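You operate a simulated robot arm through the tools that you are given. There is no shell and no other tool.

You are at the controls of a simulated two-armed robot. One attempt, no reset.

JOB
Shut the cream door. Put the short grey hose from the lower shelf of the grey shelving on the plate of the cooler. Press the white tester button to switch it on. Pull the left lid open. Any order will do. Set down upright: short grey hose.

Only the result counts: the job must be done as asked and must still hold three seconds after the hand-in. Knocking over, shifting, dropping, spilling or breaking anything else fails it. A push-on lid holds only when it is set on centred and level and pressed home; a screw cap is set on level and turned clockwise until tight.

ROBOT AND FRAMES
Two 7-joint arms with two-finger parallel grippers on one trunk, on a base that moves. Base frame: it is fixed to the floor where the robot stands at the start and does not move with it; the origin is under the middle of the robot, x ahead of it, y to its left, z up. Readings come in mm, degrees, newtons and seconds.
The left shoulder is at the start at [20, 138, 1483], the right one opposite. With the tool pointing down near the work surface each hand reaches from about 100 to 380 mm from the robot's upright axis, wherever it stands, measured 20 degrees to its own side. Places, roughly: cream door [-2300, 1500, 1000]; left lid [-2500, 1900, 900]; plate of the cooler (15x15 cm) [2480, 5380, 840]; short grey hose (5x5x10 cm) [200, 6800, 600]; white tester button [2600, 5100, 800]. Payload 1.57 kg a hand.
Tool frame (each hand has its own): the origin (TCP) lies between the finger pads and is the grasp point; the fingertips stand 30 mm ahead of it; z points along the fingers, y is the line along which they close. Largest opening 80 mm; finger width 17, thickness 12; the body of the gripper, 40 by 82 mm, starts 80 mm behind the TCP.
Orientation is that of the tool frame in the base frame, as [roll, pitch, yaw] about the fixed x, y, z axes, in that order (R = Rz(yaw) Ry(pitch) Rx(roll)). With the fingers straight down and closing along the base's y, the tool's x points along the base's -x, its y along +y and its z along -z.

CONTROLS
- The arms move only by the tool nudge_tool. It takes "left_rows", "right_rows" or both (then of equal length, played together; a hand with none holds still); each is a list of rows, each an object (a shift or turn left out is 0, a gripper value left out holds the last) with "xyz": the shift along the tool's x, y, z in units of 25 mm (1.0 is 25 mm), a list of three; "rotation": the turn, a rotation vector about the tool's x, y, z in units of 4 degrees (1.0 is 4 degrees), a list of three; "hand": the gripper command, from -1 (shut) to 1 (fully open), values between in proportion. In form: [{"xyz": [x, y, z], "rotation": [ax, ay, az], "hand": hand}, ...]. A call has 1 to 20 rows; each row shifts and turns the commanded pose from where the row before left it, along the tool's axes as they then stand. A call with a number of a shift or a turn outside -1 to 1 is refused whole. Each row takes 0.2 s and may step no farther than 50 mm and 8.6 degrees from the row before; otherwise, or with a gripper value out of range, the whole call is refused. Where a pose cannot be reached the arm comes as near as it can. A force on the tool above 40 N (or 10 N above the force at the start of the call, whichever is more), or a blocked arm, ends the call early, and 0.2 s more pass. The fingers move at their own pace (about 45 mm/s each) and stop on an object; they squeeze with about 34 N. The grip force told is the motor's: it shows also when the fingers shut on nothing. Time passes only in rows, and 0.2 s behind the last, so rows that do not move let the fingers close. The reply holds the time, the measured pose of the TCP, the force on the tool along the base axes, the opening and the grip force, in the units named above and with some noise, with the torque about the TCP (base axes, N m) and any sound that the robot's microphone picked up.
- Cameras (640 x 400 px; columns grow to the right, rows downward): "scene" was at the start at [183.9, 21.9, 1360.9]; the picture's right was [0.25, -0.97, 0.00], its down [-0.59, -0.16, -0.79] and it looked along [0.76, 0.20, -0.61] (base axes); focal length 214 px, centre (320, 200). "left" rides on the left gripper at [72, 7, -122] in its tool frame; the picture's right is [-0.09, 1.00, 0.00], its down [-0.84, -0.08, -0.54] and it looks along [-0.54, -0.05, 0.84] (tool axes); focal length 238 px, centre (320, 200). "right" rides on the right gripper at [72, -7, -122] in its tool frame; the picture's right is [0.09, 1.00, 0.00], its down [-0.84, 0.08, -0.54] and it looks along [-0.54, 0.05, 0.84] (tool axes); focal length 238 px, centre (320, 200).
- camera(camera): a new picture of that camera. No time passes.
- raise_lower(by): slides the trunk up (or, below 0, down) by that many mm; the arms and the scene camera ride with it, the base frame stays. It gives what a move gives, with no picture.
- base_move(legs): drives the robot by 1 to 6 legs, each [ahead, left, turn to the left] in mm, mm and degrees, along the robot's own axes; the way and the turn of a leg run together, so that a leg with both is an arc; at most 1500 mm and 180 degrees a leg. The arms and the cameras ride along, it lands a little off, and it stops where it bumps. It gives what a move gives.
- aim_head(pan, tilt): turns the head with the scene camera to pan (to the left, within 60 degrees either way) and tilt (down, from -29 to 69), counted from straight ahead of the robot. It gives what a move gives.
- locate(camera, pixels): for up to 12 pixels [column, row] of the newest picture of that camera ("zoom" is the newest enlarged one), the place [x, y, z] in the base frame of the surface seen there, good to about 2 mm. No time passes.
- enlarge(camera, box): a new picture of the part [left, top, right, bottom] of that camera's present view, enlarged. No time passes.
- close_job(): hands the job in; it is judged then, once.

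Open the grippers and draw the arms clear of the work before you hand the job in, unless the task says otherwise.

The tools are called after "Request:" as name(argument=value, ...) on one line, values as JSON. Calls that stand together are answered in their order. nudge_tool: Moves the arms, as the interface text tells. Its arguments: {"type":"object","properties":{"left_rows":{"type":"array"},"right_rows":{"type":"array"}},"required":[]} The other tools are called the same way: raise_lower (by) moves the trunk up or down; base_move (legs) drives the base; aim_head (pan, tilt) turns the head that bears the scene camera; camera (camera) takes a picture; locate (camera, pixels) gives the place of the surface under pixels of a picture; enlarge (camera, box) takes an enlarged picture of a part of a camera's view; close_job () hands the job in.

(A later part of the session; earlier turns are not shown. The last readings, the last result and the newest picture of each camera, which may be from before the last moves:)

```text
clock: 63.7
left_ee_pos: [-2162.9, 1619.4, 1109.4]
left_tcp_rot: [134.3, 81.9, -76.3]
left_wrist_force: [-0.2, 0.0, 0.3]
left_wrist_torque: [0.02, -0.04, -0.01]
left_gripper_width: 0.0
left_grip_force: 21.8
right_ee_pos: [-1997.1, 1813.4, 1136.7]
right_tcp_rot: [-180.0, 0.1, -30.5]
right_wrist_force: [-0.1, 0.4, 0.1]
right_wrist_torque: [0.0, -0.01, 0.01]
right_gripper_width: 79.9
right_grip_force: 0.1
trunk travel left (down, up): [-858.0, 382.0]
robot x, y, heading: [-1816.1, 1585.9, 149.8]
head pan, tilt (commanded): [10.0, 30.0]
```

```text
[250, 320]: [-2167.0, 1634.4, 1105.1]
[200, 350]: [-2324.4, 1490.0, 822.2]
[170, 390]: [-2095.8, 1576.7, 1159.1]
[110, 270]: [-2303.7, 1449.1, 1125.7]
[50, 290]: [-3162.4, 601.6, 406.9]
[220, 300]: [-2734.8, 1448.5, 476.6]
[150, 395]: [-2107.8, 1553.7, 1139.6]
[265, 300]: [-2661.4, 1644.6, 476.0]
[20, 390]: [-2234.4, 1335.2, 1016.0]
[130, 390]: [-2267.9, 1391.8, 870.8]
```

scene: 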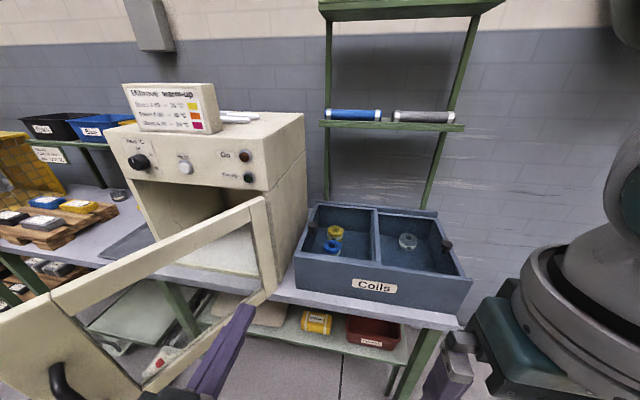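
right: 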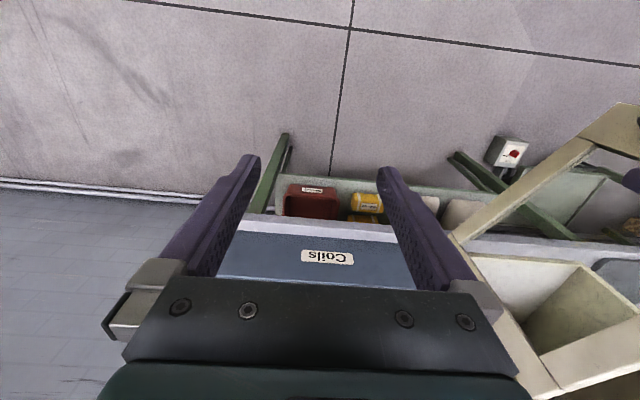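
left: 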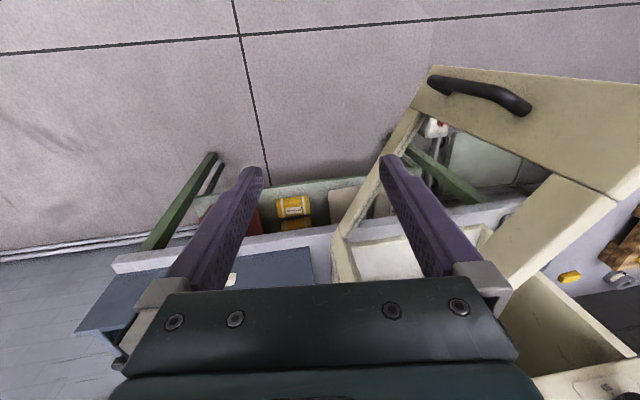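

The tool points straight forward and slightly down. I tilt the head down to see the left forearm and its distance to the door.

Request:
aim_head(pan=30, tilt=60)

Request:
camera(camera="scene")

Request:
locate(camera="scene", pixels=[[320, 200], [250, 250], [200, 300], [150, 300], [300, 150], [250, 150], [200, 200], [350, 300], [300, 300], [100, 150]])

```text
clock: 64.7
left_ee_pos: [-2158.9, 1621.2, 1107.9]
left_tcp_rot: [137.5, 81.8, -73.3]
left_wrist_force: [0.2, -0.4, -0.4]
left_wrist_torque: [-0.02, 0.03, 0.02]
left_gripper_width: 0.0
left_grip_force: 21.8
right_ee_pos: [-1996.7, 1812.6, 1135.9]
right_tcp_rot: [180.0, 0.0, -30.5]
right_wrist_force: [-0.4, -0.1, 0.4]
right_wrist_torque: [-0.01, 0.0, 0.01]
right_gripper_width: 80.0
right_grip_force: 0.1
trunk travel left (down, up): [-858.0, 382.0]
robot x, y, heading: [-1817.1, 1577.6, 149.5]
head pan, tilt (commanded): [30.0, 60.0]
```

```text
taken
```

scene: 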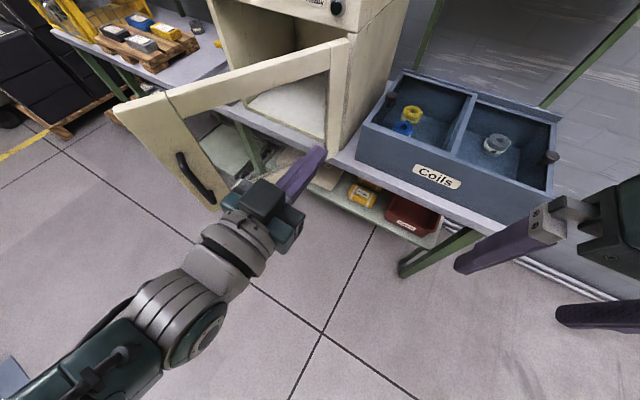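

```text
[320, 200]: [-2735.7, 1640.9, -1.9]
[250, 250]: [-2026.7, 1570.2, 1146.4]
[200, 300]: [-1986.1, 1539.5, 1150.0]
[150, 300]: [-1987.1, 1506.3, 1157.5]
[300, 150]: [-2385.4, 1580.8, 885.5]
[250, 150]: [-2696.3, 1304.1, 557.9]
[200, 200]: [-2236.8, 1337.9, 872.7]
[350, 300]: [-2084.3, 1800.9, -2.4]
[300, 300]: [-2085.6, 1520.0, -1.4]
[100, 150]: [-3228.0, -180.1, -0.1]
```

The forearm runs back and left, well clear of the door's free end. I shift the base 100 mm left and 80 mm forward.

Request:
base_move(legs=[[0, 100, 0], [80, 0, 0]])

Request:
camera(camera="scene")

```text
clock: 66.5
left_ee_pos: [-2279.1, 1576.9, 1108.0]
left_tcp_rot: [136.7, 81.8, -74.0]
left_wrist_force: [-0.6, -0.2, -0.9]
left_wrist_torque: [-0.03, 0.01, 0.04]
left_gripper_width: 0.0
left_grip_force: 21.3
right_ee_pos: [-2115.6, 1771.7, 1136.6]
right_tcp_rot: [-180.0, 0.0, -30.5]
right_wrist_force: [0.0, 0.2, -0.5]
right_wrist_torque: [0.0, -0.01, 0.0]
right_gripper_width: 79.8
right_grip_force: 0.0
trunk travel left (down, up): [-858.0, 382.0]
robot x, y, heading: [-1935.9, 1540.4, 149.5]
head pan, tilt (commanded): [30.0, 60.0]
```

```text
taken
```

scene: 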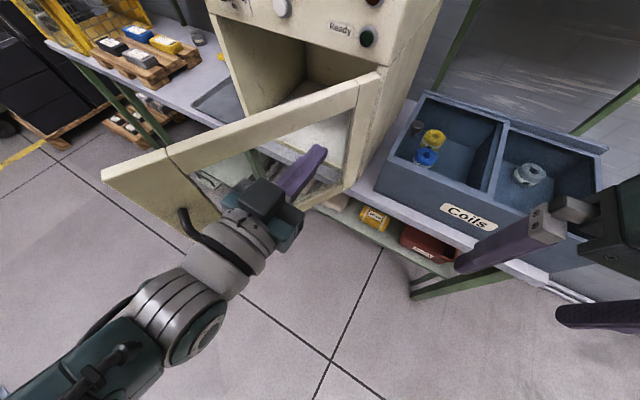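

The fingertips are at z~1105, level with the door's top rail and ~65 mm to its right. I push left until contact and then start the forward-left swing.

Request:
nudge_tool(left_rows=[{"xyz": [0.04, 0.4, 0]}, {"xyz": [0.04, 0.4, 0]}, {"xyz": [0.04, 0.4, 0]}, {"xyz": [0.04, 0.4, 0]}, {"xyz": [0.04, 0.4, 0]}, {"xyz": [0.04, 0.4, 0]}, {"xyz": [0, 0.3, 0.3]}, {"xyz": [0, 0.3, 0.4]}, {"xyz": [0, 0.3, 0.4]}])

Request:
camera(camera="scene")

```text
clock: 68.5
left_ee_pos: [-2344.8, 1520.6, 1107.1]
left_tcp_rot: [136.8, 81.8, -73.8]
left_wrist_force: [-0.6, -0.8, 0.3]
left_wrist_torque: [-0.04, 0.0, 0.02]
left_gripper_width: 0.0
left_grip_force: 21.1
right_ee_pos: [-2116.6, 1771.5, 1136.6]
right_tcp_rot: [180.0, 0.0, -30.5]
right_wrist_force: [-0.1, 0.1, -0.3]
right_wrist_torque: [0.0, 0.03, 0.01]
right_gripper_width: 80.1
right_grip_force: 0.1
trunk travel left (down, up): [-858.0, 382.0]
robot x, y, heading: [-1936.6, 1538.1, 149.4]
head pan, tilt (commanded): [30.0, 60.0]
```

```text
taken
```

scene: 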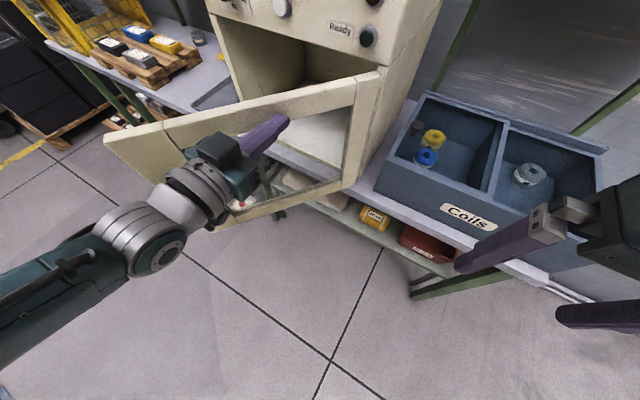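

The fingertip is about at the rail with little force. I push on forward-left in small steps.

Request:
nudge_tool(left_rows=[{"xyz": [0, 0.28, 0.4]}, {"xyz": [0, 0.28, 0.4]}, {"xyz": [0, 0.28, 0.4]}, {"xyz": [0, 0.28, 0.4]}, {"xyz": [0, 0.28, 0.4]}, {"xyz": [0, 0.28, 0.4]}])

Request:
camera(camera="scene")

```text
clock: 69.8
left_ee_pos: [-2417.9, 1514.1, 1104.7]
left_tcp_rot: [137.1, 81.7, -73.7]
left_wrist_force: [-0.7, -0.3, 0.4]
left_wrist_torque: [0.02, 0.0, -0.02]
left_gripper_width: 0.0
left_grip_force: 20.9
right_ee_pos: [-2115.9, 1770.6, 1136.3]
right_tcp_rot: [180.0, 0.0, -30.5]
right_wrist_force: [-0.5, 0.4, -0.6]
right_wrist_torque: [-0.02, -0.01, 0.02]
right_gripper_width: 79.9
right_grip_force: 0.1
trunk travel left (down, up): [-858.0, 382.0]
robot x, y, heading: [-1933.7, 1536.8, 149.5]
head pan, tilt (commanded): [30.0, 60.0]
```

```text
taken
```

scene: 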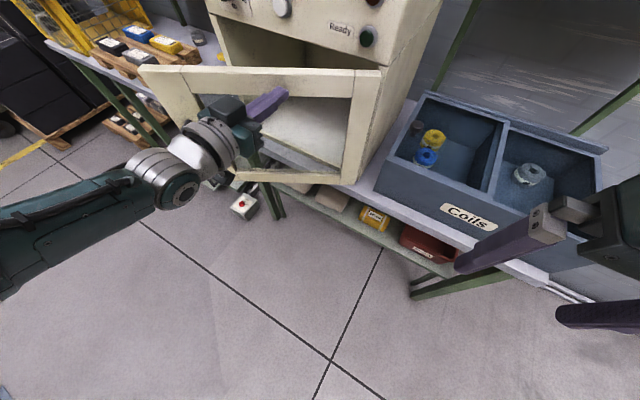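

The door is swinging shut, now roughly 30 deg open. I keep pushing forward with a bit of left.

Request:
nudge_tool(left_rows=[{"xyz": [0, 0.16, 0.4]}, {"xyz": [0, 0.14, 0.4]}, {"xyz": [0, 0.1, 0.4]}, {"xyz": [0, 0.08, 0.4]}, {"xyz": [0, 0.04, 0.4]}])

Request:
camera(camera="scene")

```text
clock: 71.0
left_ee_pos: [-2467.3, 1526.9, 1101.7]
left_tcp_rot: [136.7, 81.8, -74.0]
left_wrist_force: [0.3, -0.5, -1.4]
left_wrist_torque: [-0.02, 0.02, 0.01]
left_gripper_width: 0.0
left_grip_force: 21.4
right_ee_pos: [-2115.8, 1771.6, 1136.4]
right_tcp_rot: [180.0, 0.0, -30.6]
right_wrist_force: [0.1, -0.3, -0.9]
right_wrist_torque: [0.01, -0.04, 0.01]
right_gripper_width: 79.9
right_grip_force: 0.0
trunk travel left (down, up): [-858.0, 382.0]
robot x, y, heading: [-1936.1, 1534.9, 149.7]
head pan, tilt (commanded): [30.0, 60.0]
```

```text
taken
```

scene: 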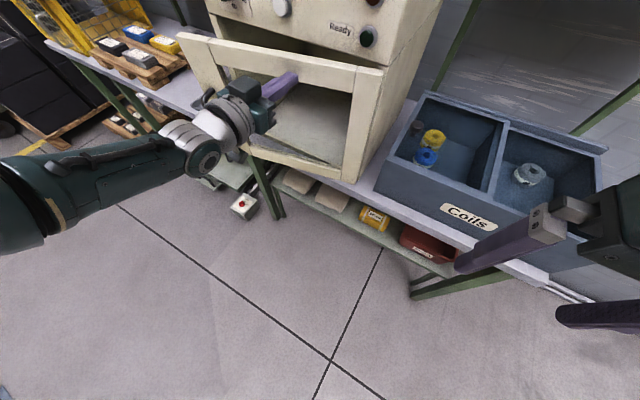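

The door is nearly shut. I push straight forward until it stops or a click is heard.

Request:
nudge_tool(left_rows=[{"xyz": [-0.02, 0.04, 0.35]}, {"xyz": [-0.02, 0.02, 0.35]}, {"xyz": [-0.02, 0, 0.35]}, {"xyz": [-0.02, 0, 0.35]}])

Request:
camera(camera="scene")

```text
clock: 72.0
left_ee_pos: [-2498.7, 1546.9, 1099.8]
left_tcp_rot: [136.9, 81.8, -73.8]
left_wrist_force: [3.4, -2.2, 1.1]
left_wrist_torque: [0.08, 0.05, -0.04]
left_gripper_width: 0.1
left_grip_force: 21.5
right_ee_pos: [-2116.0, 1770.0, 1136.0]
right_tcp_rot: [-179.9, 0.0, -30.6]
right_wrist_force: [-0.7, -0.3, -0.2]
right_wrist_torque: [0.01, 0.0, 0.01]
right_gripper_width: 80.0
right_grip_force: 0.1
trunk travel left (down, up): [-858.0, 382.0]
robot x, y, heading: [-1937.1, 1538.4, 149.7]
head pan, tilt (commanded): [30.0, 60.0]
```

```text
taken
```

scene: 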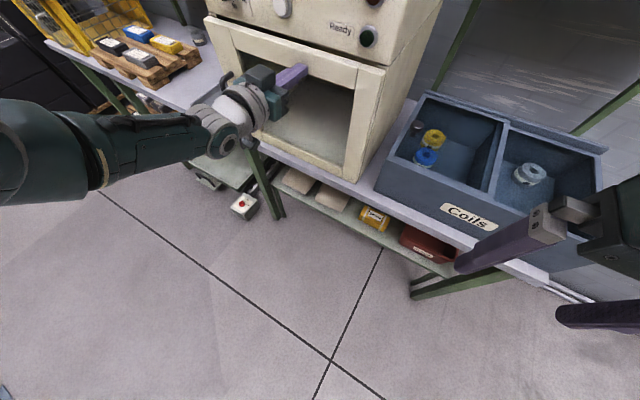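

The door looks flush, with ~4 N at the tip. I press a bit more to seat it.

Request:
nudge_tool(left_rows=[{"xyz": [0, 0, 0.2]}, {"xyz": [0, 0, 0.2]}, {"xyz": [0, 0, 0.1]}])

Request:
camera(camera="scene")

```text
clock: 72.5
left_ee_pos: [-2499.0, 1543.7, 1097.9]
left_tcp_rot: [137.3, 81.6, -73.4]
left_wrist_force: [21.0, -10.6, 8.8]
left_wrist_torque: [0.19, 0.34, -0.08]
left_gripper_width: 0.0
left_grip_force: 21.2
right_ee_pos: [-2113.1, 1769.0, 1134.8]
right_tcp_rot: [-179.9, -0.2, -30.4]
right_wrist_force: [0.9, 0.1, 0.2]
right_wrist_torque: [0.01, -0.02, 0.01]
right_gripper_width: 79.8
right_grip_force: 0.0
trunk travel left (down, up): [-858.0, 382.0]
robot x, y, heading: [-1937.9, 1536.8, 149.8]
head pan, tilt (commanded): [30.0, 60.0]
stopped in row 2 (left hand): the force on the tool passed its limit at 65 N (the readings are from after the stop); the commanded pose is now the measured one
```

```text
taken
```

scene: 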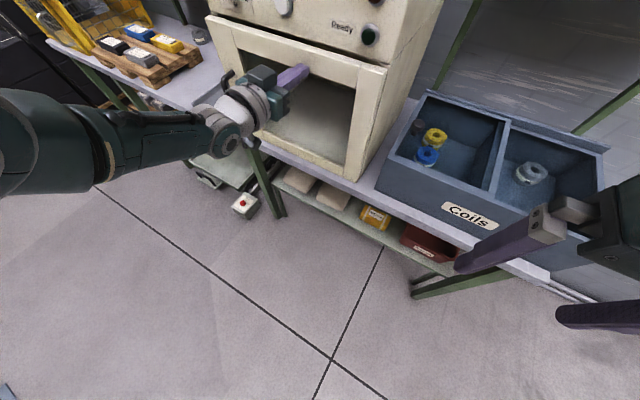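

A hard stop was reached at 65 N, so the door is home. I back the hand off straight and check that the door stays shut.

Request:
nudge_tool(left_rows=[{"xyz": [0, 0, -0.4]}, {"xyz": [0, 0, -0.8]}, {"xyz": [0, 0, -0.9]}, {"xyz": [0, 0, -0.9]}, {"xyz": [0, 0, -0.9]}])

Request:
enlarge(camera="scene", box=[190, 0, 450, 190])

```text
clock: 73.7
left_ee_pos: [-2418.4, 1498.7, 1111.1]
left_tcp_rot: [136.6, 81.8, -74.1]
left_wrist_force: [0.8, -0.3, -0.6]
left_wrist_torque: [0.02, 0.0, -0.03]
left_gripper_width: 0.0
left_grip_force: 21.3
right_ee_pos: [-2116.6, 1770.1, 1137.0]
right_tcp_rot: [180.0, -0.1, -30.5]
right_wrist_force: [-0.6, 0.4, -0.1]
right_wrist_torque: [0.0, 0.02, -0.01]
right_gripper_width: 79.9
right_grip_force: 0.0
trunk travel left (down, up): [-858.0, 382.0]
robot x, y, heading: [-1936.5, 1535.9, 149.7]
head pan, tilt (commanded): [30.0, 60.0]
```

```text
2.11 times, centred on (320, 95) of scene
```

zoom: 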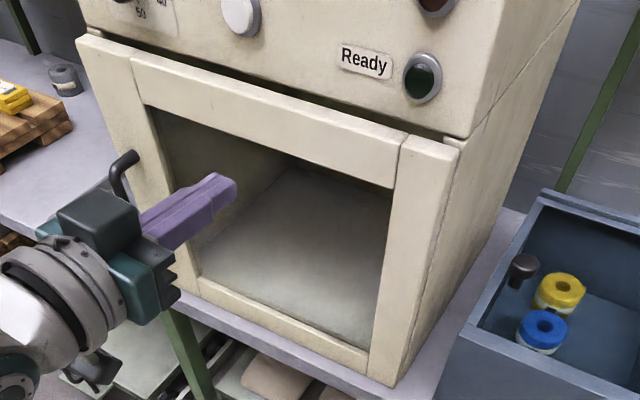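

The door looks flush. I locate points along the door's face and the panel to verify it's parallel with the oven front.

Request:
locate(camera="zoom", pixels=[[110, 70], [160, 85], [260, 115], [380, 150], [430, 170], [100, 42], [450, 145], [90, 25], [470, 120], [375, 375], [230, 310], [130, 150]])

```text
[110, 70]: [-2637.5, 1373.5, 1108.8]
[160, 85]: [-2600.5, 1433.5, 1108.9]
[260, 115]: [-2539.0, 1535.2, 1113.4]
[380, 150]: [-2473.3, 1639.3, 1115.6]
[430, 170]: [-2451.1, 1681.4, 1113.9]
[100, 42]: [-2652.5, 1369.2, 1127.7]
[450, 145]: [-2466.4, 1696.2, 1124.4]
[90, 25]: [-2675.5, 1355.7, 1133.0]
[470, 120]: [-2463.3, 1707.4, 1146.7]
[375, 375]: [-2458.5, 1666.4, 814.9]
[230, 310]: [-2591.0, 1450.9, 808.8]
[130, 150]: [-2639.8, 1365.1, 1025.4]
```

The face lies in one plane parallel to the oven front (all within ~3 mm), so the door is shut. I now swing the left hand back to pointing down while drawing it toward the robot.

Request:
nudge_tool(left_rows=[{"xyz": [0.05, 0, -0.48], "rotation": [0, 1, 0]}, {"xyz": [0.08, 0, -0.47], "rotation": [0, 1, 0]}, {"xyz": [0.12, 0, -0.47], "rotation": [0, 1, 0]}, {"xyz": [0.15, 0, -0.46], "rotation": [0, 1, 0]}, {"xyz": [0.18, 0, -0.45], "rotation": [0, 1, 0]}, {"xyz": [0.21, 0, -0.43], "rotation": [0, 1, 0]}, {"xyz": [0.24, 0, -0.42], "rotation": [0, 1, 0]}, {"xyz": [0.27, 0, -0.4], "rotation": [0, 1, 0]}, {"xyz": [0.3, 0, -0.38], "rotation": [0, 1, 0]}, {"xyz": [0.32, 0, -0.36], "rotation": [0, 1, 0]}, {"xyz": [0.35, 0, -0.33], "rotation": [0, 1, 0]}, {"xyz": [0.37, 0, -0.31], "rotation": [0, 1, 0]}, {"xyz": [0.39, 0, -0.28], "rotation": [0, 1, 0]}, {"xyz": [0.41, 0, -0.25], "rotation": [0, 1, 0]}, {"xyz": [0.42, 0, -0.23], "rotation": [0, 1, 0]}, {"xyz": [0.44, 0, -0.2], "rotation": [0, 1, 0]}, {"xyz": [0.45, 0, -0.16], "rotation": [0, 1, 0]}, {"xyz": [0.46, 0, -0.13], "rotation": [0, 1, 0]}, {"xyz": [0.47, 0, -0.1], "rotation": [0, 1, 0]}, {"xyz": [0.48, 0, -0.07], "rotation": [0, 1, 0]}])

```text
clock: 77.9
left_ee_pos: [-2212.6, 1372.3, 1110.4]
left_tcp_rot: [174.3, 3.9, -31.3]
left_wrist_force: [0.3, 0.1, -0.1]
left_wrist_torque: [-0.03, -0.02, 0.01]
left_gripper_width: 0.1
left_grip_force: 21.2
right_ee_pos: [-2115.9, 1770.9, 1135.9]
right_tcp_rot: [-180.0, 0.0, -30.4]
right_wrist_force: [-0.2, 0.1, -0.5]
right_wrist_torque: [-0.01, -0.01, -0.01]
right_gripper_width: 80.1
right_grip_force: 0.0
trunk travel left (down, up): [-858.0, 382.0]
robot x, y, heading: [-1937.9, 1539.9, 149.7]
head pan, tilt (commanded): [30.0, 60.0]
```

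The left hand is down-pointing and close to the robot. I draw it back a little more and drive the base forward to bring the right hand over the Coils box.

Request:
nudge_tool(left_rows=[{"xyz": [0.8, 0, -0.3]}, {"xyz": [0.8, 0, -0.3]}, {"xyz": [0.8, 0, -0.3]}])

Request:
base_move(legs=[[0, 30, 0], [290, 0, 0]])

Request:
aim_head(pan=-10, tilt=45)

Request:
camera(camera="scene")

Request:
camera(camera="right")

```text
clock: 78.7
left_ee_pos: [-2170.3, 1338.5, 1106.7]
left_tcp_rot: [174.4, 3.9, -31.5]
left_wrist_force: [-0.1, -0.3, -0.2]
left_wrist_torque: [0.0, 0.0, 0.01]
left_gripper_width: 0.0
left_grip_force: 21.7
left hand out of reach, approached as far as the arm can: row 2, 3
right_ee_pos: [-2115.2, 1771.3, 1136.2]
right_tcp_rot: [179.9, 0.0, -30.4]
right_wrist_force: [-0.7, -0.6, 0.4]
right_wrist_torque: [-0.02, -0.01, 0.02]
right_gripper_width: 80.0
right_grip_force: 0.1
trunk travel left (down, up): [-858.0, 382.0]
robot x, y, heading: [-1932.9, 1534.3, 149.4]
head pan, tilt (commanded): [30.0, 60.0]
```

```text
clock: 81.2
left_ee_pos: [-2441.5, 1464.3, 1106.6]
left_tcp_rot: [174.5, 3.9, -31.6]
left_wrist_force: [1.0, -0.4, 0.8]
left_wrist_torque: [0.0, -0.01, 0.03]
left_gripper_width: 0.0
left_grip_force: 21.1
right_ee_pos: [-2385.4, 1895.8, 1136.6]
right_tcp_rot: [-180.0, 0.0, -30.7]
right_wrist_force: [-0.8, -0.6, -0.4]
right_wrist_torque: [-0.01, 0.03, -0.01]
right_gripper_width: 80.1
right_grip_force: 0.1
trunk travel left (down, up): [-858.0, 382.0]
robot x, y, heading: [-2205.6, 1661.1, 149.4]
head pan, tilt (commanded): [30.0, 60.0]
```

```text
clock: 82.3
left_ee_pos: [-2442.8, 1463.9, 1107.5]
left_tcp_rot: [174.4, 4.0, -31.6]
left_wrist_force: [-0.8, -0.2, 0.1]
left_wrist_torque: [0.0, -0.01, -0.03]
left_gripper_width: 0.0
left_grip_force: 21.4
right_ee_pos: [-2386.3, 1896.0, 1136.8]
right_tcp_rot: [-179.9, 0.0, -30.6]
right_wrist_force: [-0.6, -0.1, -0.7]
right_wrist_torque: [0.02, 0.01, -0.01]
right_gripper_width: 80.2
right_grip_force: 0.0
trunk travel left (down, up): [-858.0, 382.0]
robot x, y, heading: [-2206.2, 1660.6, 149.3]
head pan, tilt (commanded): [-10.0, 45.0]
```

```text
taken
```

scene: 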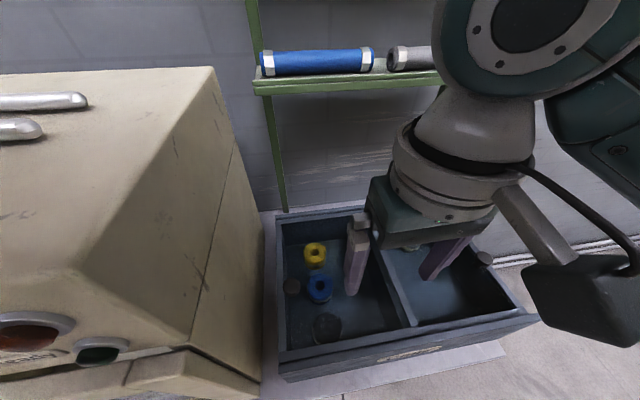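

```text
taken
```

right: 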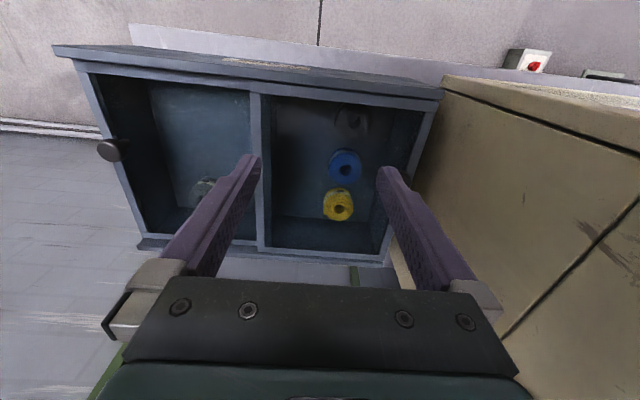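

The left knob is at (292,286) in the scene view. I enlarge and locate it exactly.

Request:
enlarge(camera="scene", box=[260, 200, 420, 370])

Request:
locate(camera="scene", pixels=[[292, 284], [290, 286], [296, 286], [292, 281], [487, 258], [283, 310], [281, 240], [400, 310], [385, 265], [340, 340], [225, 330], [258, 330]])

```text
2.35 times, centred on (340, 285) of scene
```

zoom: 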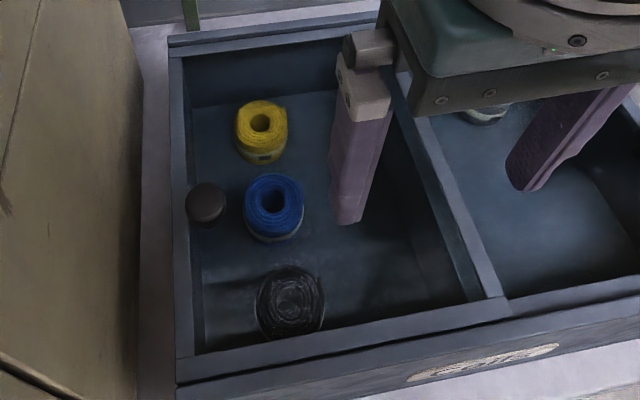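

```text
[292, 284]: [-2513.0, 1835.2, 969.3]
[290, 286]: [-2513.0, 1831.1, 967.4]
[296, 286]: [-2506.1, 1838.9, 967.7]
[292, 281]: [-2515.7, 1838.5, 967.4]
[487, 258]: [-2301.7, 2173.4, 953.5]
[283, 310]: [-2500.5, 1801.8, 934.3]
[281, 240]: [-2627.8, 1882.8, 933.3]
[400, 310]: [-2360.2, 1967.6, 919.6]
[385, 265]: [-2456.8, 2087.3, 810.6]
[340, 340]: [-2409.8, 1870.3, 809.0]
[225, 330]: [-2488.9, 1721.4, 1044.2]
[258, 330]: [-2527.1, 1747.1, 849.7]
```

The knob centre is about [-2511, 1834], top z 969, with 84 mm to the oven's side. I bring the right hand above it (76 mm forward, 117 mm left) at the present height.

Request:
nudge_tool(right_rows=[{"xyz": [-0.61, 0.94, 0], "hand": 0.5}, {"xyz": [-0.61, 0.94, 0]}, {"xyz": [-0.61, 0.94, 0]}, {"xyz": [-0.61, 0.94, 0]}, {"xyz": [-0.61, 0.92, 0]}, {"xyz": [0, 0, 0.8]}, {"xyz": [0, 0, 0.8]}])

Request:
camera(camera="right")

Request:
camera(camera="scene")

```text
clock: 83.9
left_ee_pos: [-2441.5, 1464.2, 1107.9]
left_tcp_rot: [174.3, 3.9, -31.7]
left_wrist_force: [0.4, 0.4, -0.1]
left_wrist_torque: [0.03, 0.01, 0.01]
left_gripper_width: 0.0
left_grip_force: 21.7
right_ee_pos: [-2509.2, 1835.7, 1095.1]
right_tcp_rot: [-179.9, 0.0, -30.7]
right_wrist_force: [-0.6, 0.0, 0.5]
right_wrist_torque: [0.01, 0.01, 0.02]
right_gripper_width: 59.8
right_grip_force: 0.1
trunk travel left (down, up): [-858.0, 382.0]
robot x, y, heading: [-2205.8, 1660.5, 149.5]
head pan, tilt (commanded): [-10.0, 45.0]
```

```text
taken
```

right: 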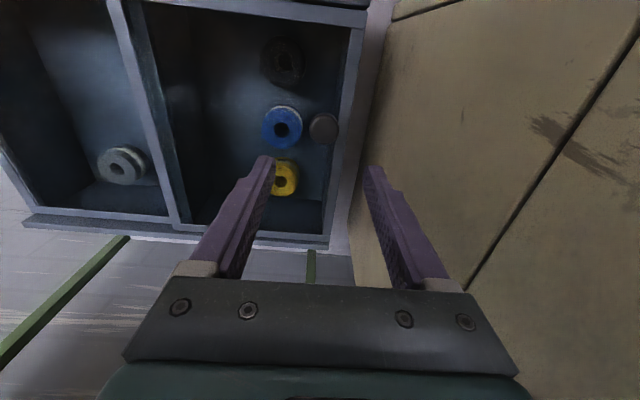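

```text
taken
```

scene: 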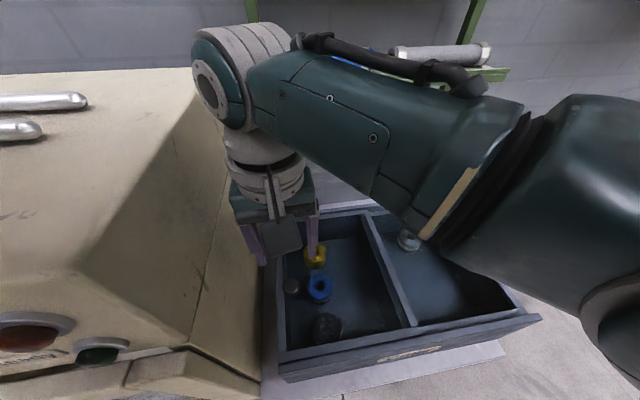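

The hand is above the knob, but the wrist joint at (215,80) hangs out toward the oven. I check its height and lateral place against the oven top before lowering.

Request:
locate(camera="scene", pixels=[[210, 75], [212, 115], [230, 130], [200, 60], [240, 165], [240, 195], [260, 200], [235, 210], [180, 150], [200, 75], [215, 250], [292, 285]])

Request:
locate(camera="right", pixels=[[323, 128], [323, 120], [335, 128], [312, 128], [380, 180], [262, 165], [450, 180], [550, 250]])

```text
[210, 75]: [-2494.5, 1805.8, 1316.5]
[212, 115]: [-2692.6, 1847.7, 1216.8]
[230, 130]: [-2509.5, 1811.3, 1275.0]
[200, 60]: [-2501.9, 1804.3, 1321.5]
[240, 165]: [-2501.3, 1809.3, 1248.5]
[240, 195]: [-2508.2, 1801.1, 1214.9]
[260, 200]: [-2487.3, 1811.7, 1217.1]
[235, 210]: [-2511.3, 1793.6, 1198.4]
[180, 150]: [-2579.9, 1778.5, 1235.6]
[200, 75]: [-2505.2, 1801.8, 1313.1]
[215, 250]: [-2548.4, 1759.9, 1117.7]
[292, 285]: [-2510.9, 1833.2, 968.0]
```

```text
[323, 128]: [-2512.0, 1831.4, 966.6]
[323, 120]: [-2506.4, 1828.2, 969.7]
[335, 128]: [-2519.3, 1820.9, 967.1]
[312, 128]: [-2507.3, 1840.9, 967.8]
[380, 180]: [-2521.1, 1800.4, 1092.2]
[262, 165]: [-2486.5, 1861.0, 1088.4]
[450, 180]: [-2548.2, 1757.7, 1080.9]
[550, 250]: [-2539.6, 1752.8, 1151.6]
```

The wrist clears the oven side by ~60 mm, and the knob centre is ~4 mm left of the hand's axis. I correct this and lower to z~976.

Request:
nudge_tool(right_rows=[{"xyz": [0, 0.17, 0.8]}, {"xyz": [0, 0, 0.9]}, {"xyz": [0, 0, 0.9]}, {"xyz": [0, 0, 0.9]}, {"xyz": [0, 0, 0.8]}, {"xyz": [0, 0, 0.46]}])

Request:
camera(camera="right")

Request:
camera(camera="scene")

```text
clock: 85.3
left_ee_pos: [-2441.4, 1463.8, 1107.5]
left_tcp_rot: [174.5, 4.0, -31.7]
left_wrist_force: [-0.2, 0.1, 0.2]
left_wrist_torque: [-0.01, 0.0, 0.02]
left_gripper_width: 0.2
left_grip_force: 21.1
right_ee_pos: [-2501.4, 1845.5, 1009.4]
right_tcp_rot: [-179.0, 0.2, -31.8]
right_wrist_force: [0.3, -0.6, -0.3]
right_wrist_torque: [0.08, -0.03, 0.02]
right_gripper_width: 59.9
right_grip_force: 0.1
right hand out of reach, approached as far as the arm can: row 4, 5, 6
trunk travel left (down, up): [-858.0, 382.0]
robot x, y, heading: [-2209.0, 1660.3, 149.1]
head pan, tilt (commanded): [-10.0, 45.0]
```

```text
taken
```

right: 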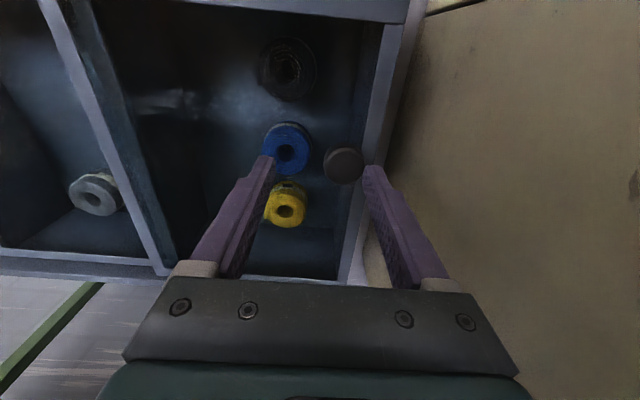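

```text
taken
```

scene: 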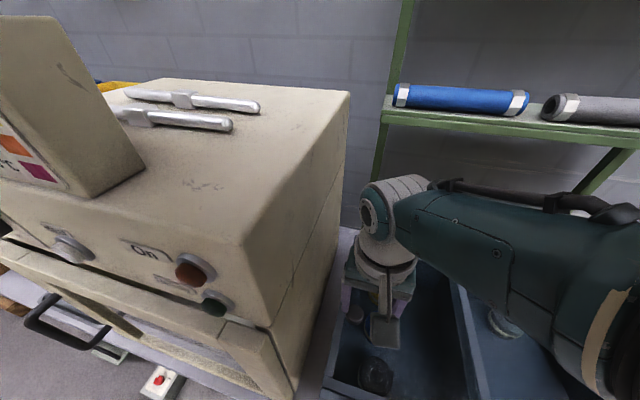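

The right hand ran out of reach at z~1009, so the trunk has to come down. First I lift the right hand well clear of the lid.

Request:
nudge_tool(right_rows=[{"xyz": [0, 0, -0.8]}, {"xyz": [0, 0, -0.8]}, {"xyz": [0, 0, -0.9]}, {"xyz": [0, 0, -0.9]}, {"xyz": [0, 0, -0.9]}, {"xyz": [0, 0, -0.9]}])

Request:
camera(camera="scene")

```text
clock: 86.7
left_ee_pos: [-2441.6, 1463.9, 1107.5]
left_tcp_rot: [174.4, 3.9, -31.6]
left_wrist_force: [0.7, 0.4, 0.1]
left_wrist_torque: [0.0, 0.0, -0.01]
left_gripper_width: 0.0
left_grip_force: 21.4
right_ee_pos: [-2500.5, 1846.1, 1137.3]
right_tcp_rot: [-178.5, -0.2, -31.7]
right_wrist_force: [0.3, 0.9, -0.6]
right_wrist_torque: [0.03, 0.0, -0.02]
right_gripper_width: 60.2
right_grip_force: 0.0
trunk travel left (down, up): [-858.0, 382.0]
robot x, y, heading: [-2206.7, 1657.1, 149.4]
head pan, tilt (commanded): [-10.0, 45.0]
```

```text
taken
```

scene: 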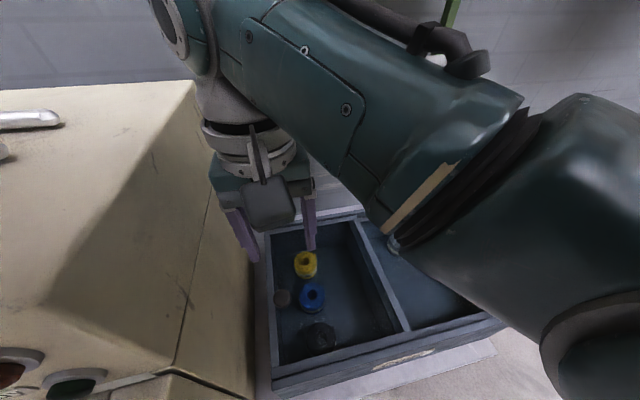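

Lifting brought the view back: the arm had pressed near the head. I lower the trunk by 110 mm so the right hand needs less reach down.

Request:
raise_lower(by=-110)

Request:
camera(camera="right")

Request:
camera(camera="scene")

```text
clock: 88.1
left_ee_pos: [-2441.4, 1463.3, 996.1]
left_tcp_rot: [174.5, 4.0, -31.7]
left_wrist_force: [0.1, 0.9, 0.2]
left_wrist_torque: [0.05, -0.03, 0.03]
left_gripper_width: 0.0
left_grip_force: 20.7
right_ee_pos: [-2502.5, 1846.9, 1027.4]
right_tcp_rot: [-178.6, -0.1, -31.7]
right_wrist_force: [0.2, 0.1, -0.1]
right_wrist_torque: [-0.01, 0.0, -0.01]
right_gripper_width: 59.9
right_grip_force: 0.0
trunk travel left (down, up): [-748.0, 492.0]
robot x, y, heading: [-2208.3, 1660.3, 149.3]
head pan, tilt (commanded): [-10.0, 45.0]
```

```text
taken
```

right: 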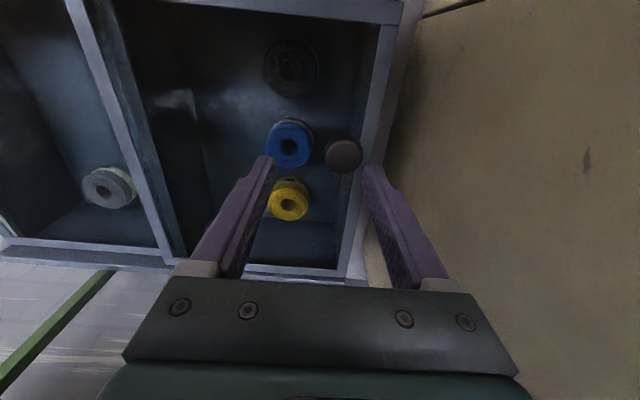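

```text
taken
```

scene: 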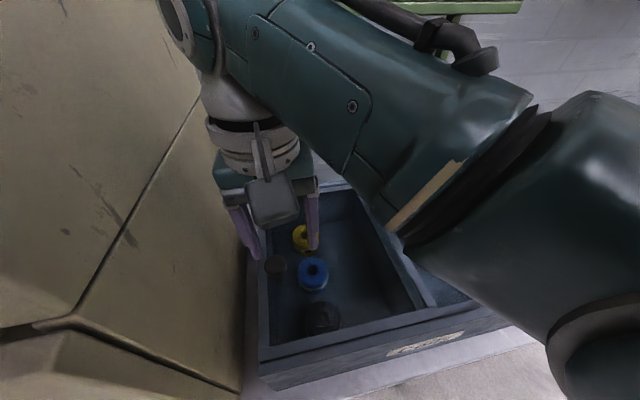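

The right-hand view shows the knob at (343,155), off to the right between the fingertips (265 and 370). I locate it again before closing in.

Request:
locate(camera="right", pixels=[[343, 153], [328, 155], [358, 157], [343, 142], [372, 175], [265, 160]])

```text
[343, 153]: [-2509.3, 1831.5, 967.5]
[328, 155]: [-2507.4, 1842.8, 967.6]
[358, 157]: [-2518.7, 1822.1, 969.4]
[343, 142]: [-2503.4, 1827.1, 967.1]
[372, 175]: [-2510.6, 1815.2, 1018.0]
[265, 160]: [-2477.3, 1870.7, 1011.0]
```

The knob centre is [-2513, 1832]; I shift 17 mm left and go down 50 mm to put the fingers about it.

Request:
nudge_tool(right_rows=[{"xyz": [0, 0.35, 0], "rotation": [-0.3, 0, 0]}, {"xyz": [0, 0.34, 0]}, {"xyz": [0, 0, 0.5]}, {"xyz": [0, 0, 0.5]}, {"xyz": [0, 0, 0.5]}, {"xyz": [0, 0, 0.5]}])

Request:
camera(camera="right")

Request:
camera(camera="scene")

```text
clock: 89.2
left_ee_pos: [-2440.6, 1464.8, 998.2]
left_tcp_rot: [174.4, 3.9, -31.7]
left_wrist_force: [-0.3, -0.2, -0.7]
left_wrist_torque: [-0.03, 0.0, 0.01]
left_gripper_width: 0.0
left_grip_force: 21.5
right_ee_pos: [-2505.0, 1852.4, 998.7]
right_tcp_rot: [-178.2, -0.2, -33.1]
right_wrist_force: [8.7, -6.1, 26.1]
right_wrist_torque: [-0.91, 0.08, 0.47]
right_gripper_width: 59.1
right_grip_force: 0.0
trunk travel left (down, up): [-748.0, 492.0]
robot x, y, heading: [-2203.4, 1659.3, 149.2]
head pan, tilt (commanded): [-10.0, 45.0]
stopped in row 5 (right hand): the force on the tool passed its limit at 61 N (the readings are from after the stop); the commanded pose is now the measured one
```

```text
taken
```

right: 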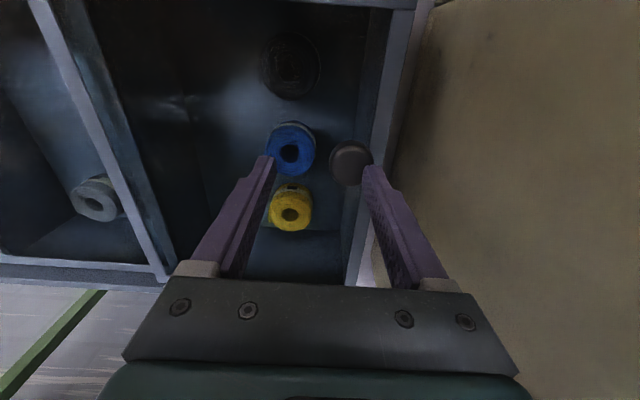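

```text
taken
```

scene: 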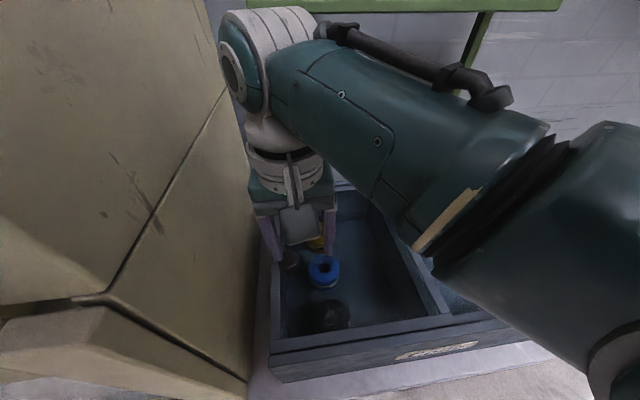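

The right upper arm seems to crowd the head when reaching leftward, so the hand lagged and a fingertip met the knob's top at z 969. I lift off and bring the hand to the right, to re-place the base turned left so that the knob lies on the right arm's own side.

Request:
nudge_tool(right_rows=[{"xyz": [0, 0, -0.4]}, {"xyz": [0, 0, -0.9]}, {"xyz": [0, 0, -0.9]}, {"xyz": [0, 0, -0.9]}, {"xyz": [0.3, -0.9, 0]}, {"xyz": [0.3, -0.9, 0]}, {"xyz": [0.3, -0.9, 0]}, {"xyz": [0.3, -0.9, 0]}, {"xyz": [0.3, -0.9, 0]}, {"xyz": [0.3, -0.9, 0]}])

Request:
camera(camera="scene")

Request:
camera(camera="right")

```text
clock: 91.6
left_ee_pos: [-2441.1, 1464.8, 997.4]
left_tcp_rot: [174.4, 4.1, -31.6]
left_wrist_force: [0.0, -0.7, 0.2]
left_wrist_torque: [0.01, 0.04, 0.01]
left_gripper_width: 0.1
left_grip_force: 21.0
right_ee_pos: [-2393.3, 1979.2, 1033.7]
right_tcp_rot: [-173.1, 0.3, -34.4]
right_wrist_force: [-0.1, -0.2, -0.2]
right_wrist_torque: [0.01, -0.03, 0.0]
right_gripper_width: 59.8
right_grip_force: 0.1
right hand out of reach, approached as far as the arm can: row 4, 5, 6, 7, 8, 9, 10
trunk travel left (down, up): [-748.0, 492.0]
robot x, y, heading: [-2209.4, 1661.5, 149.0]
head pan, tilt (commanded): [-10.0, 45.0]
stopped in row 10 (right hand): the arm was blocked; the commanded pose is now the measured one
```

```text
taken
```

scene: 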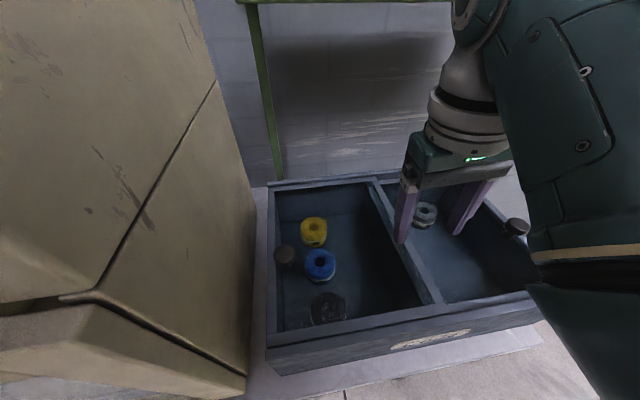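

```text
taken
```

right: 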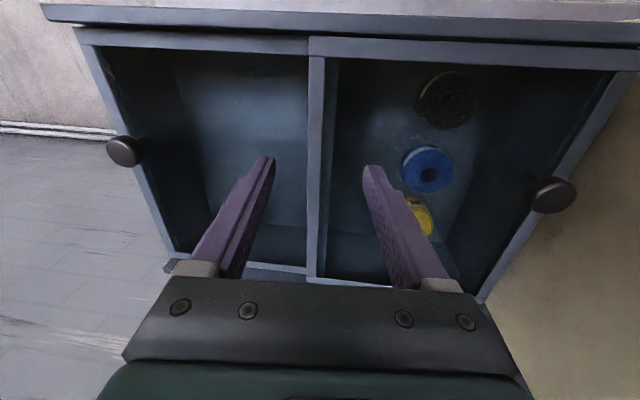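

The hand now sits at the right side but reports the reach limit upward. Before turning the base I check the rack behind the box for clearance.

Request:
locate(camera="scene", pixels=[[265, 110], [350, 1], [270, 165], [470, 60], [460, 10], [285, 257], [300, 184], [517, 228], [560, 200], [600, 300]])

Request:
aim_head(pan=-10, tilt=15)

Request:
camera(camera="scene")

```text
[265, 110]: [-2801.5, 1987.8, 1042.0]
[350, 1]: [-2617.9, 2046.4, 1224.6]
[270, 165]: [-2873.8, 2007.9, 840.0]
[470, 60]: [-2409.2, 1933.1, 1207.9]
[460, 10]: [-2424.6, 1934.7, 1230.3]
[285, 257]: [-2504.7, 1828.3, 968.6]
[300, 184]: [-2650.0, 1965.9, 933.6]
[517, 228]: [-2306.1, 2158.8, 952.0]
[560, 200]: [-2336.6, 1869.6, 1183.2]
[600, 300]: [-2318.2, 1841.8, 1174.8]
```

```text
clock: 92.5
left_ee_pos: [-2440.9, 1463.4, 997.5]
left_tcp_rot: [174.4, 3.9, -31.6]
left_wrist_force: [-0.3, -0.4, -0.2]
left_wrist_torque: [-0.02, 0.0, -0.02]
left_gripper_width: 0.0
left_grip_force: 21.2
right_ee_pos: [-2392.7, 1978.2, 1032.9]
right_tcp_rot: [-173.0, 0.3, -34.5]
right_wrist_force: [-0.3, -0.2, -0.1]
right_wrist_torque: [-0.02, 0.02, -0.02]
right_gripper_width: 60.0
right_grip_force: 0.1
trunk travel left (down, up): [-748.0, 492.0]
robot x, y, heading: [-2205.9, 1662.4, 149.3]
head pan, tilt (commanded): [-10.0, 15.0]
```

```text
taken
```

scene: 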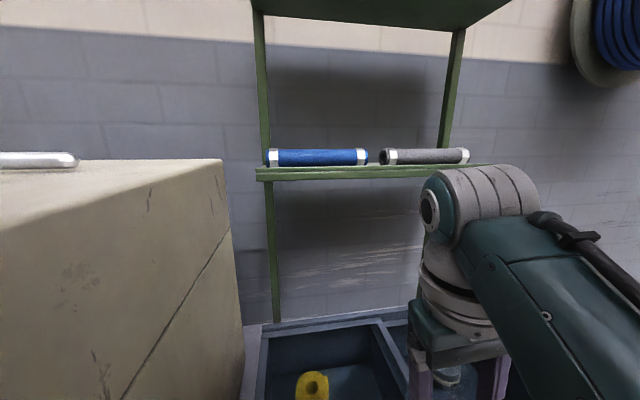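

The shelf's front edge is at u≈-3296, well behind the wrist. I step the base right 110 mm and turn it left 38 deg.

Request:
base_move(legs=[[0, -110, 0], [0, 0, 38]])

Request:
aim_head(pan=-20, tilt=45)

Request:
camera(camera="scene")

Request:
camera(camera="right")

```text
clock: 95.5
left_ee_pos: [-2218.3, 1454.9, 996.8]
left_tcp_rot: [174.3, 4.0, 5.9]
left_wrist_force: [-0.1, 0.2, 0.0]
left_wrist_torque: [0.03, 0.0, 0.03]
left_gripper_width: 0.1
left_grip_force: 21.2
right_ee_pos: [-2491.9, 1894.1, 1033.3]
right_tcp_rot: [-173.1, 0.2, 3.0]
right_wrist_force: [0.2, 0.9, 0.1]
right_wrist_torque: [0.0, 0.03, -0.03]
right_gripper_width: 59.8
right_grip_force: 0.1
trunk travel left (down, up): [-748.0, 492.0]
robot x, y, heading: [-2149.7, 1757.3, -173.3]
head pan, tilt (commanded): [-10.0, 15.0]
```

```text
clock: 96.4
left_ee_pos: [-2216.6, 1454.7, 997.7]
left_tcp_rot: [174.4, 3.9, 5.8]
left_wrist_force: [0.3, -0.6, 0.2]
left_wrist_torque: [0.0, -0.01, 0.01]
left_gripper_width: 0.2
left_grip_force: 20.8
right_ee_pos: [-2493.0, 1895.1, 1031.8]
right_tcp_rot: [-172.8, 0.3, 2.9]
right_wrist_force: [-0.5, 0.1, 0.1]
right_wrist_torque: [-0.02, -0.01, 0.0]
right_gripper_width: 59.9
right_grip_force: 0.1
trunk travel left (down, up): [-748.0, 492.0]
robot x, y, heading: [-2150.2, 1753.7, -173.0]
head pan, tilt (commanded): [-20.0, 45.0]
```

```text
taken
```

scene: 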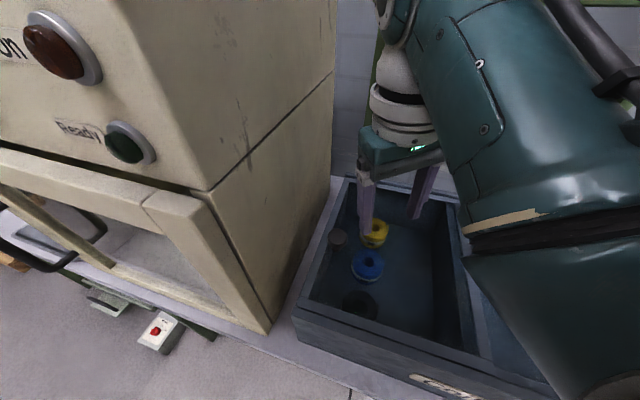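

```text
taken
```

right: 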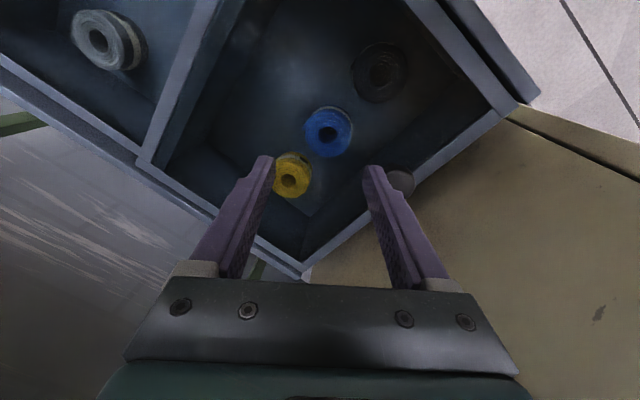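

The hand is now on the proper side of the box. At the left I see the oven door from close by, so I check that its face is still in plane, and locate the knob.

Request:
locate(camera="scene", pixels=[[40, 168], [100, 185], [170, 210], [30, 205], [90, 250], [200, 260], [240, 300], [10, 240], [50, 260], [338, 236], [338, 231], [210, 190]])

Request:
locate(camera="right", pixels=[[402, 180], [392, 175], [412, 180], [402, 172], [373, 175], [262, 160]])

```text
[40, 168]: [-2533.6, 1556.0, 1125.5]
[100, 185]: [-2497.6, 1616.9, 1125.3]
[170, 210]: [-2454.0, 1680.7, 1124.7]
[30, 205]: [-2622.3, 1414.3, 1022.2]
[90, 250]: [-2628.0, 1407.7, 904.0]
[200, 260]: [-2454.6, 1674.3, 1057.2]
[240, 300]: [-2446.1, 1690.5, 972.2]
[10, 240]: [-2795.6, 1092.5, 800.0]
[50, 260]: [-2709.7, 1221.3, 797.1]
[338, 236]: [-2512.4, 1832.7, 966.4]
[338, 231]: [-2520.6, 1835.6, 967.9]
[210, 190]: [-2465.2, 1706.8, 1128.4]
```

```text
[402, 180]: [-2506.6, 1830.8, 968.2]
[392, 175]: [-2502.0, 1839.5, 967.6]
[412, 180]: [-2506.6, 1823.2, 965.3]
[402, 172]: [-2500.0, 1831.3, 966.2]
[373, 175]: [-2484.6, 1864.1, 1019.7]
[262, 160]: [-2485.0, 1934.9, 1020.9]
```

The door face is still in plane (shut), and the knob is confirmed near [-2511, 1832]. I level the right hand and shift it 62 mm left and 21 mm forward to be above the knob.

Request:
nudge_tool(right_rows=[{"xyz": [0, 0, 0], "rotation": [-0.9, 0, 0]}, {"xyz": [0, 0, 0], "rotation": [-0.9, 0, 0]}, {"xyz": [-0.28, 0.82, 0]}, {"xyz": [-0.28, 0.82, 0]}, {"xyz": [-0.28, 0.82, 0]}, {"xyz": [0, 0, 0]}])

Request:
camera(camera="right")

Request:
camera(camera="scene")

```text
clock: 98.0
left_ee_pos: [-2218.0, 1455.4, 996.6]
left_tcp_rot: [174.5, 4.0, 5.7]
left_wrist_force: [0.1, 0.3, 0.0]
left_wrist_torque: [-0.04, 0.04, -0.02]
left_gripper_width: 0.2
left_grip_force: 21.5
right_ee_pos: [-2518.9, 1862.3, 1031.6]
right_tcp_rot: [-176.6, 1.1, 1.1]
right_wrist_force: [0.4, -0.1, 0.8]
right_wrist_torque: [0.01, -0.03, 0.0]
right_gripper_width: 60.2
right_grip_force: 0.1
trunk travel left (down, up): [-748.0, 492.0]
robot x, y, heading: [-2152.0, 1753.9, -173.3]
head pan, tilt (commanded): [-20.0, 45.0]
stopped in row 6 (right hand): the arm was blocked; the commanded pose is now the measured one
```

```text
taken
```

right: 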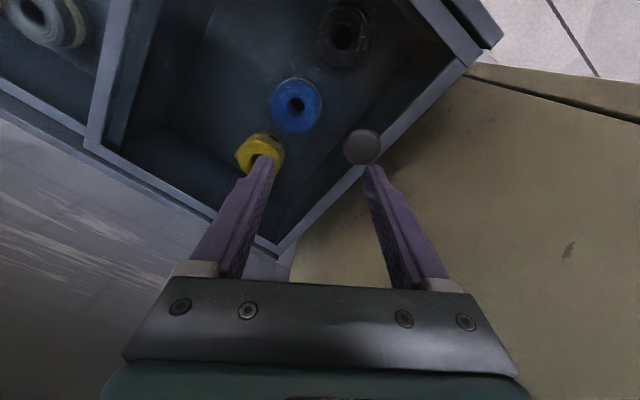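

```text
taken
```

scene: 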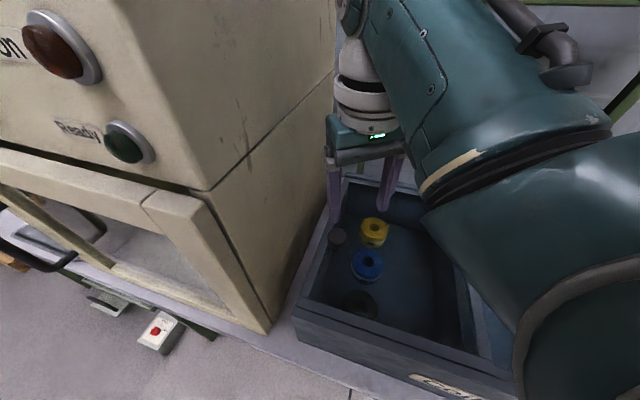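

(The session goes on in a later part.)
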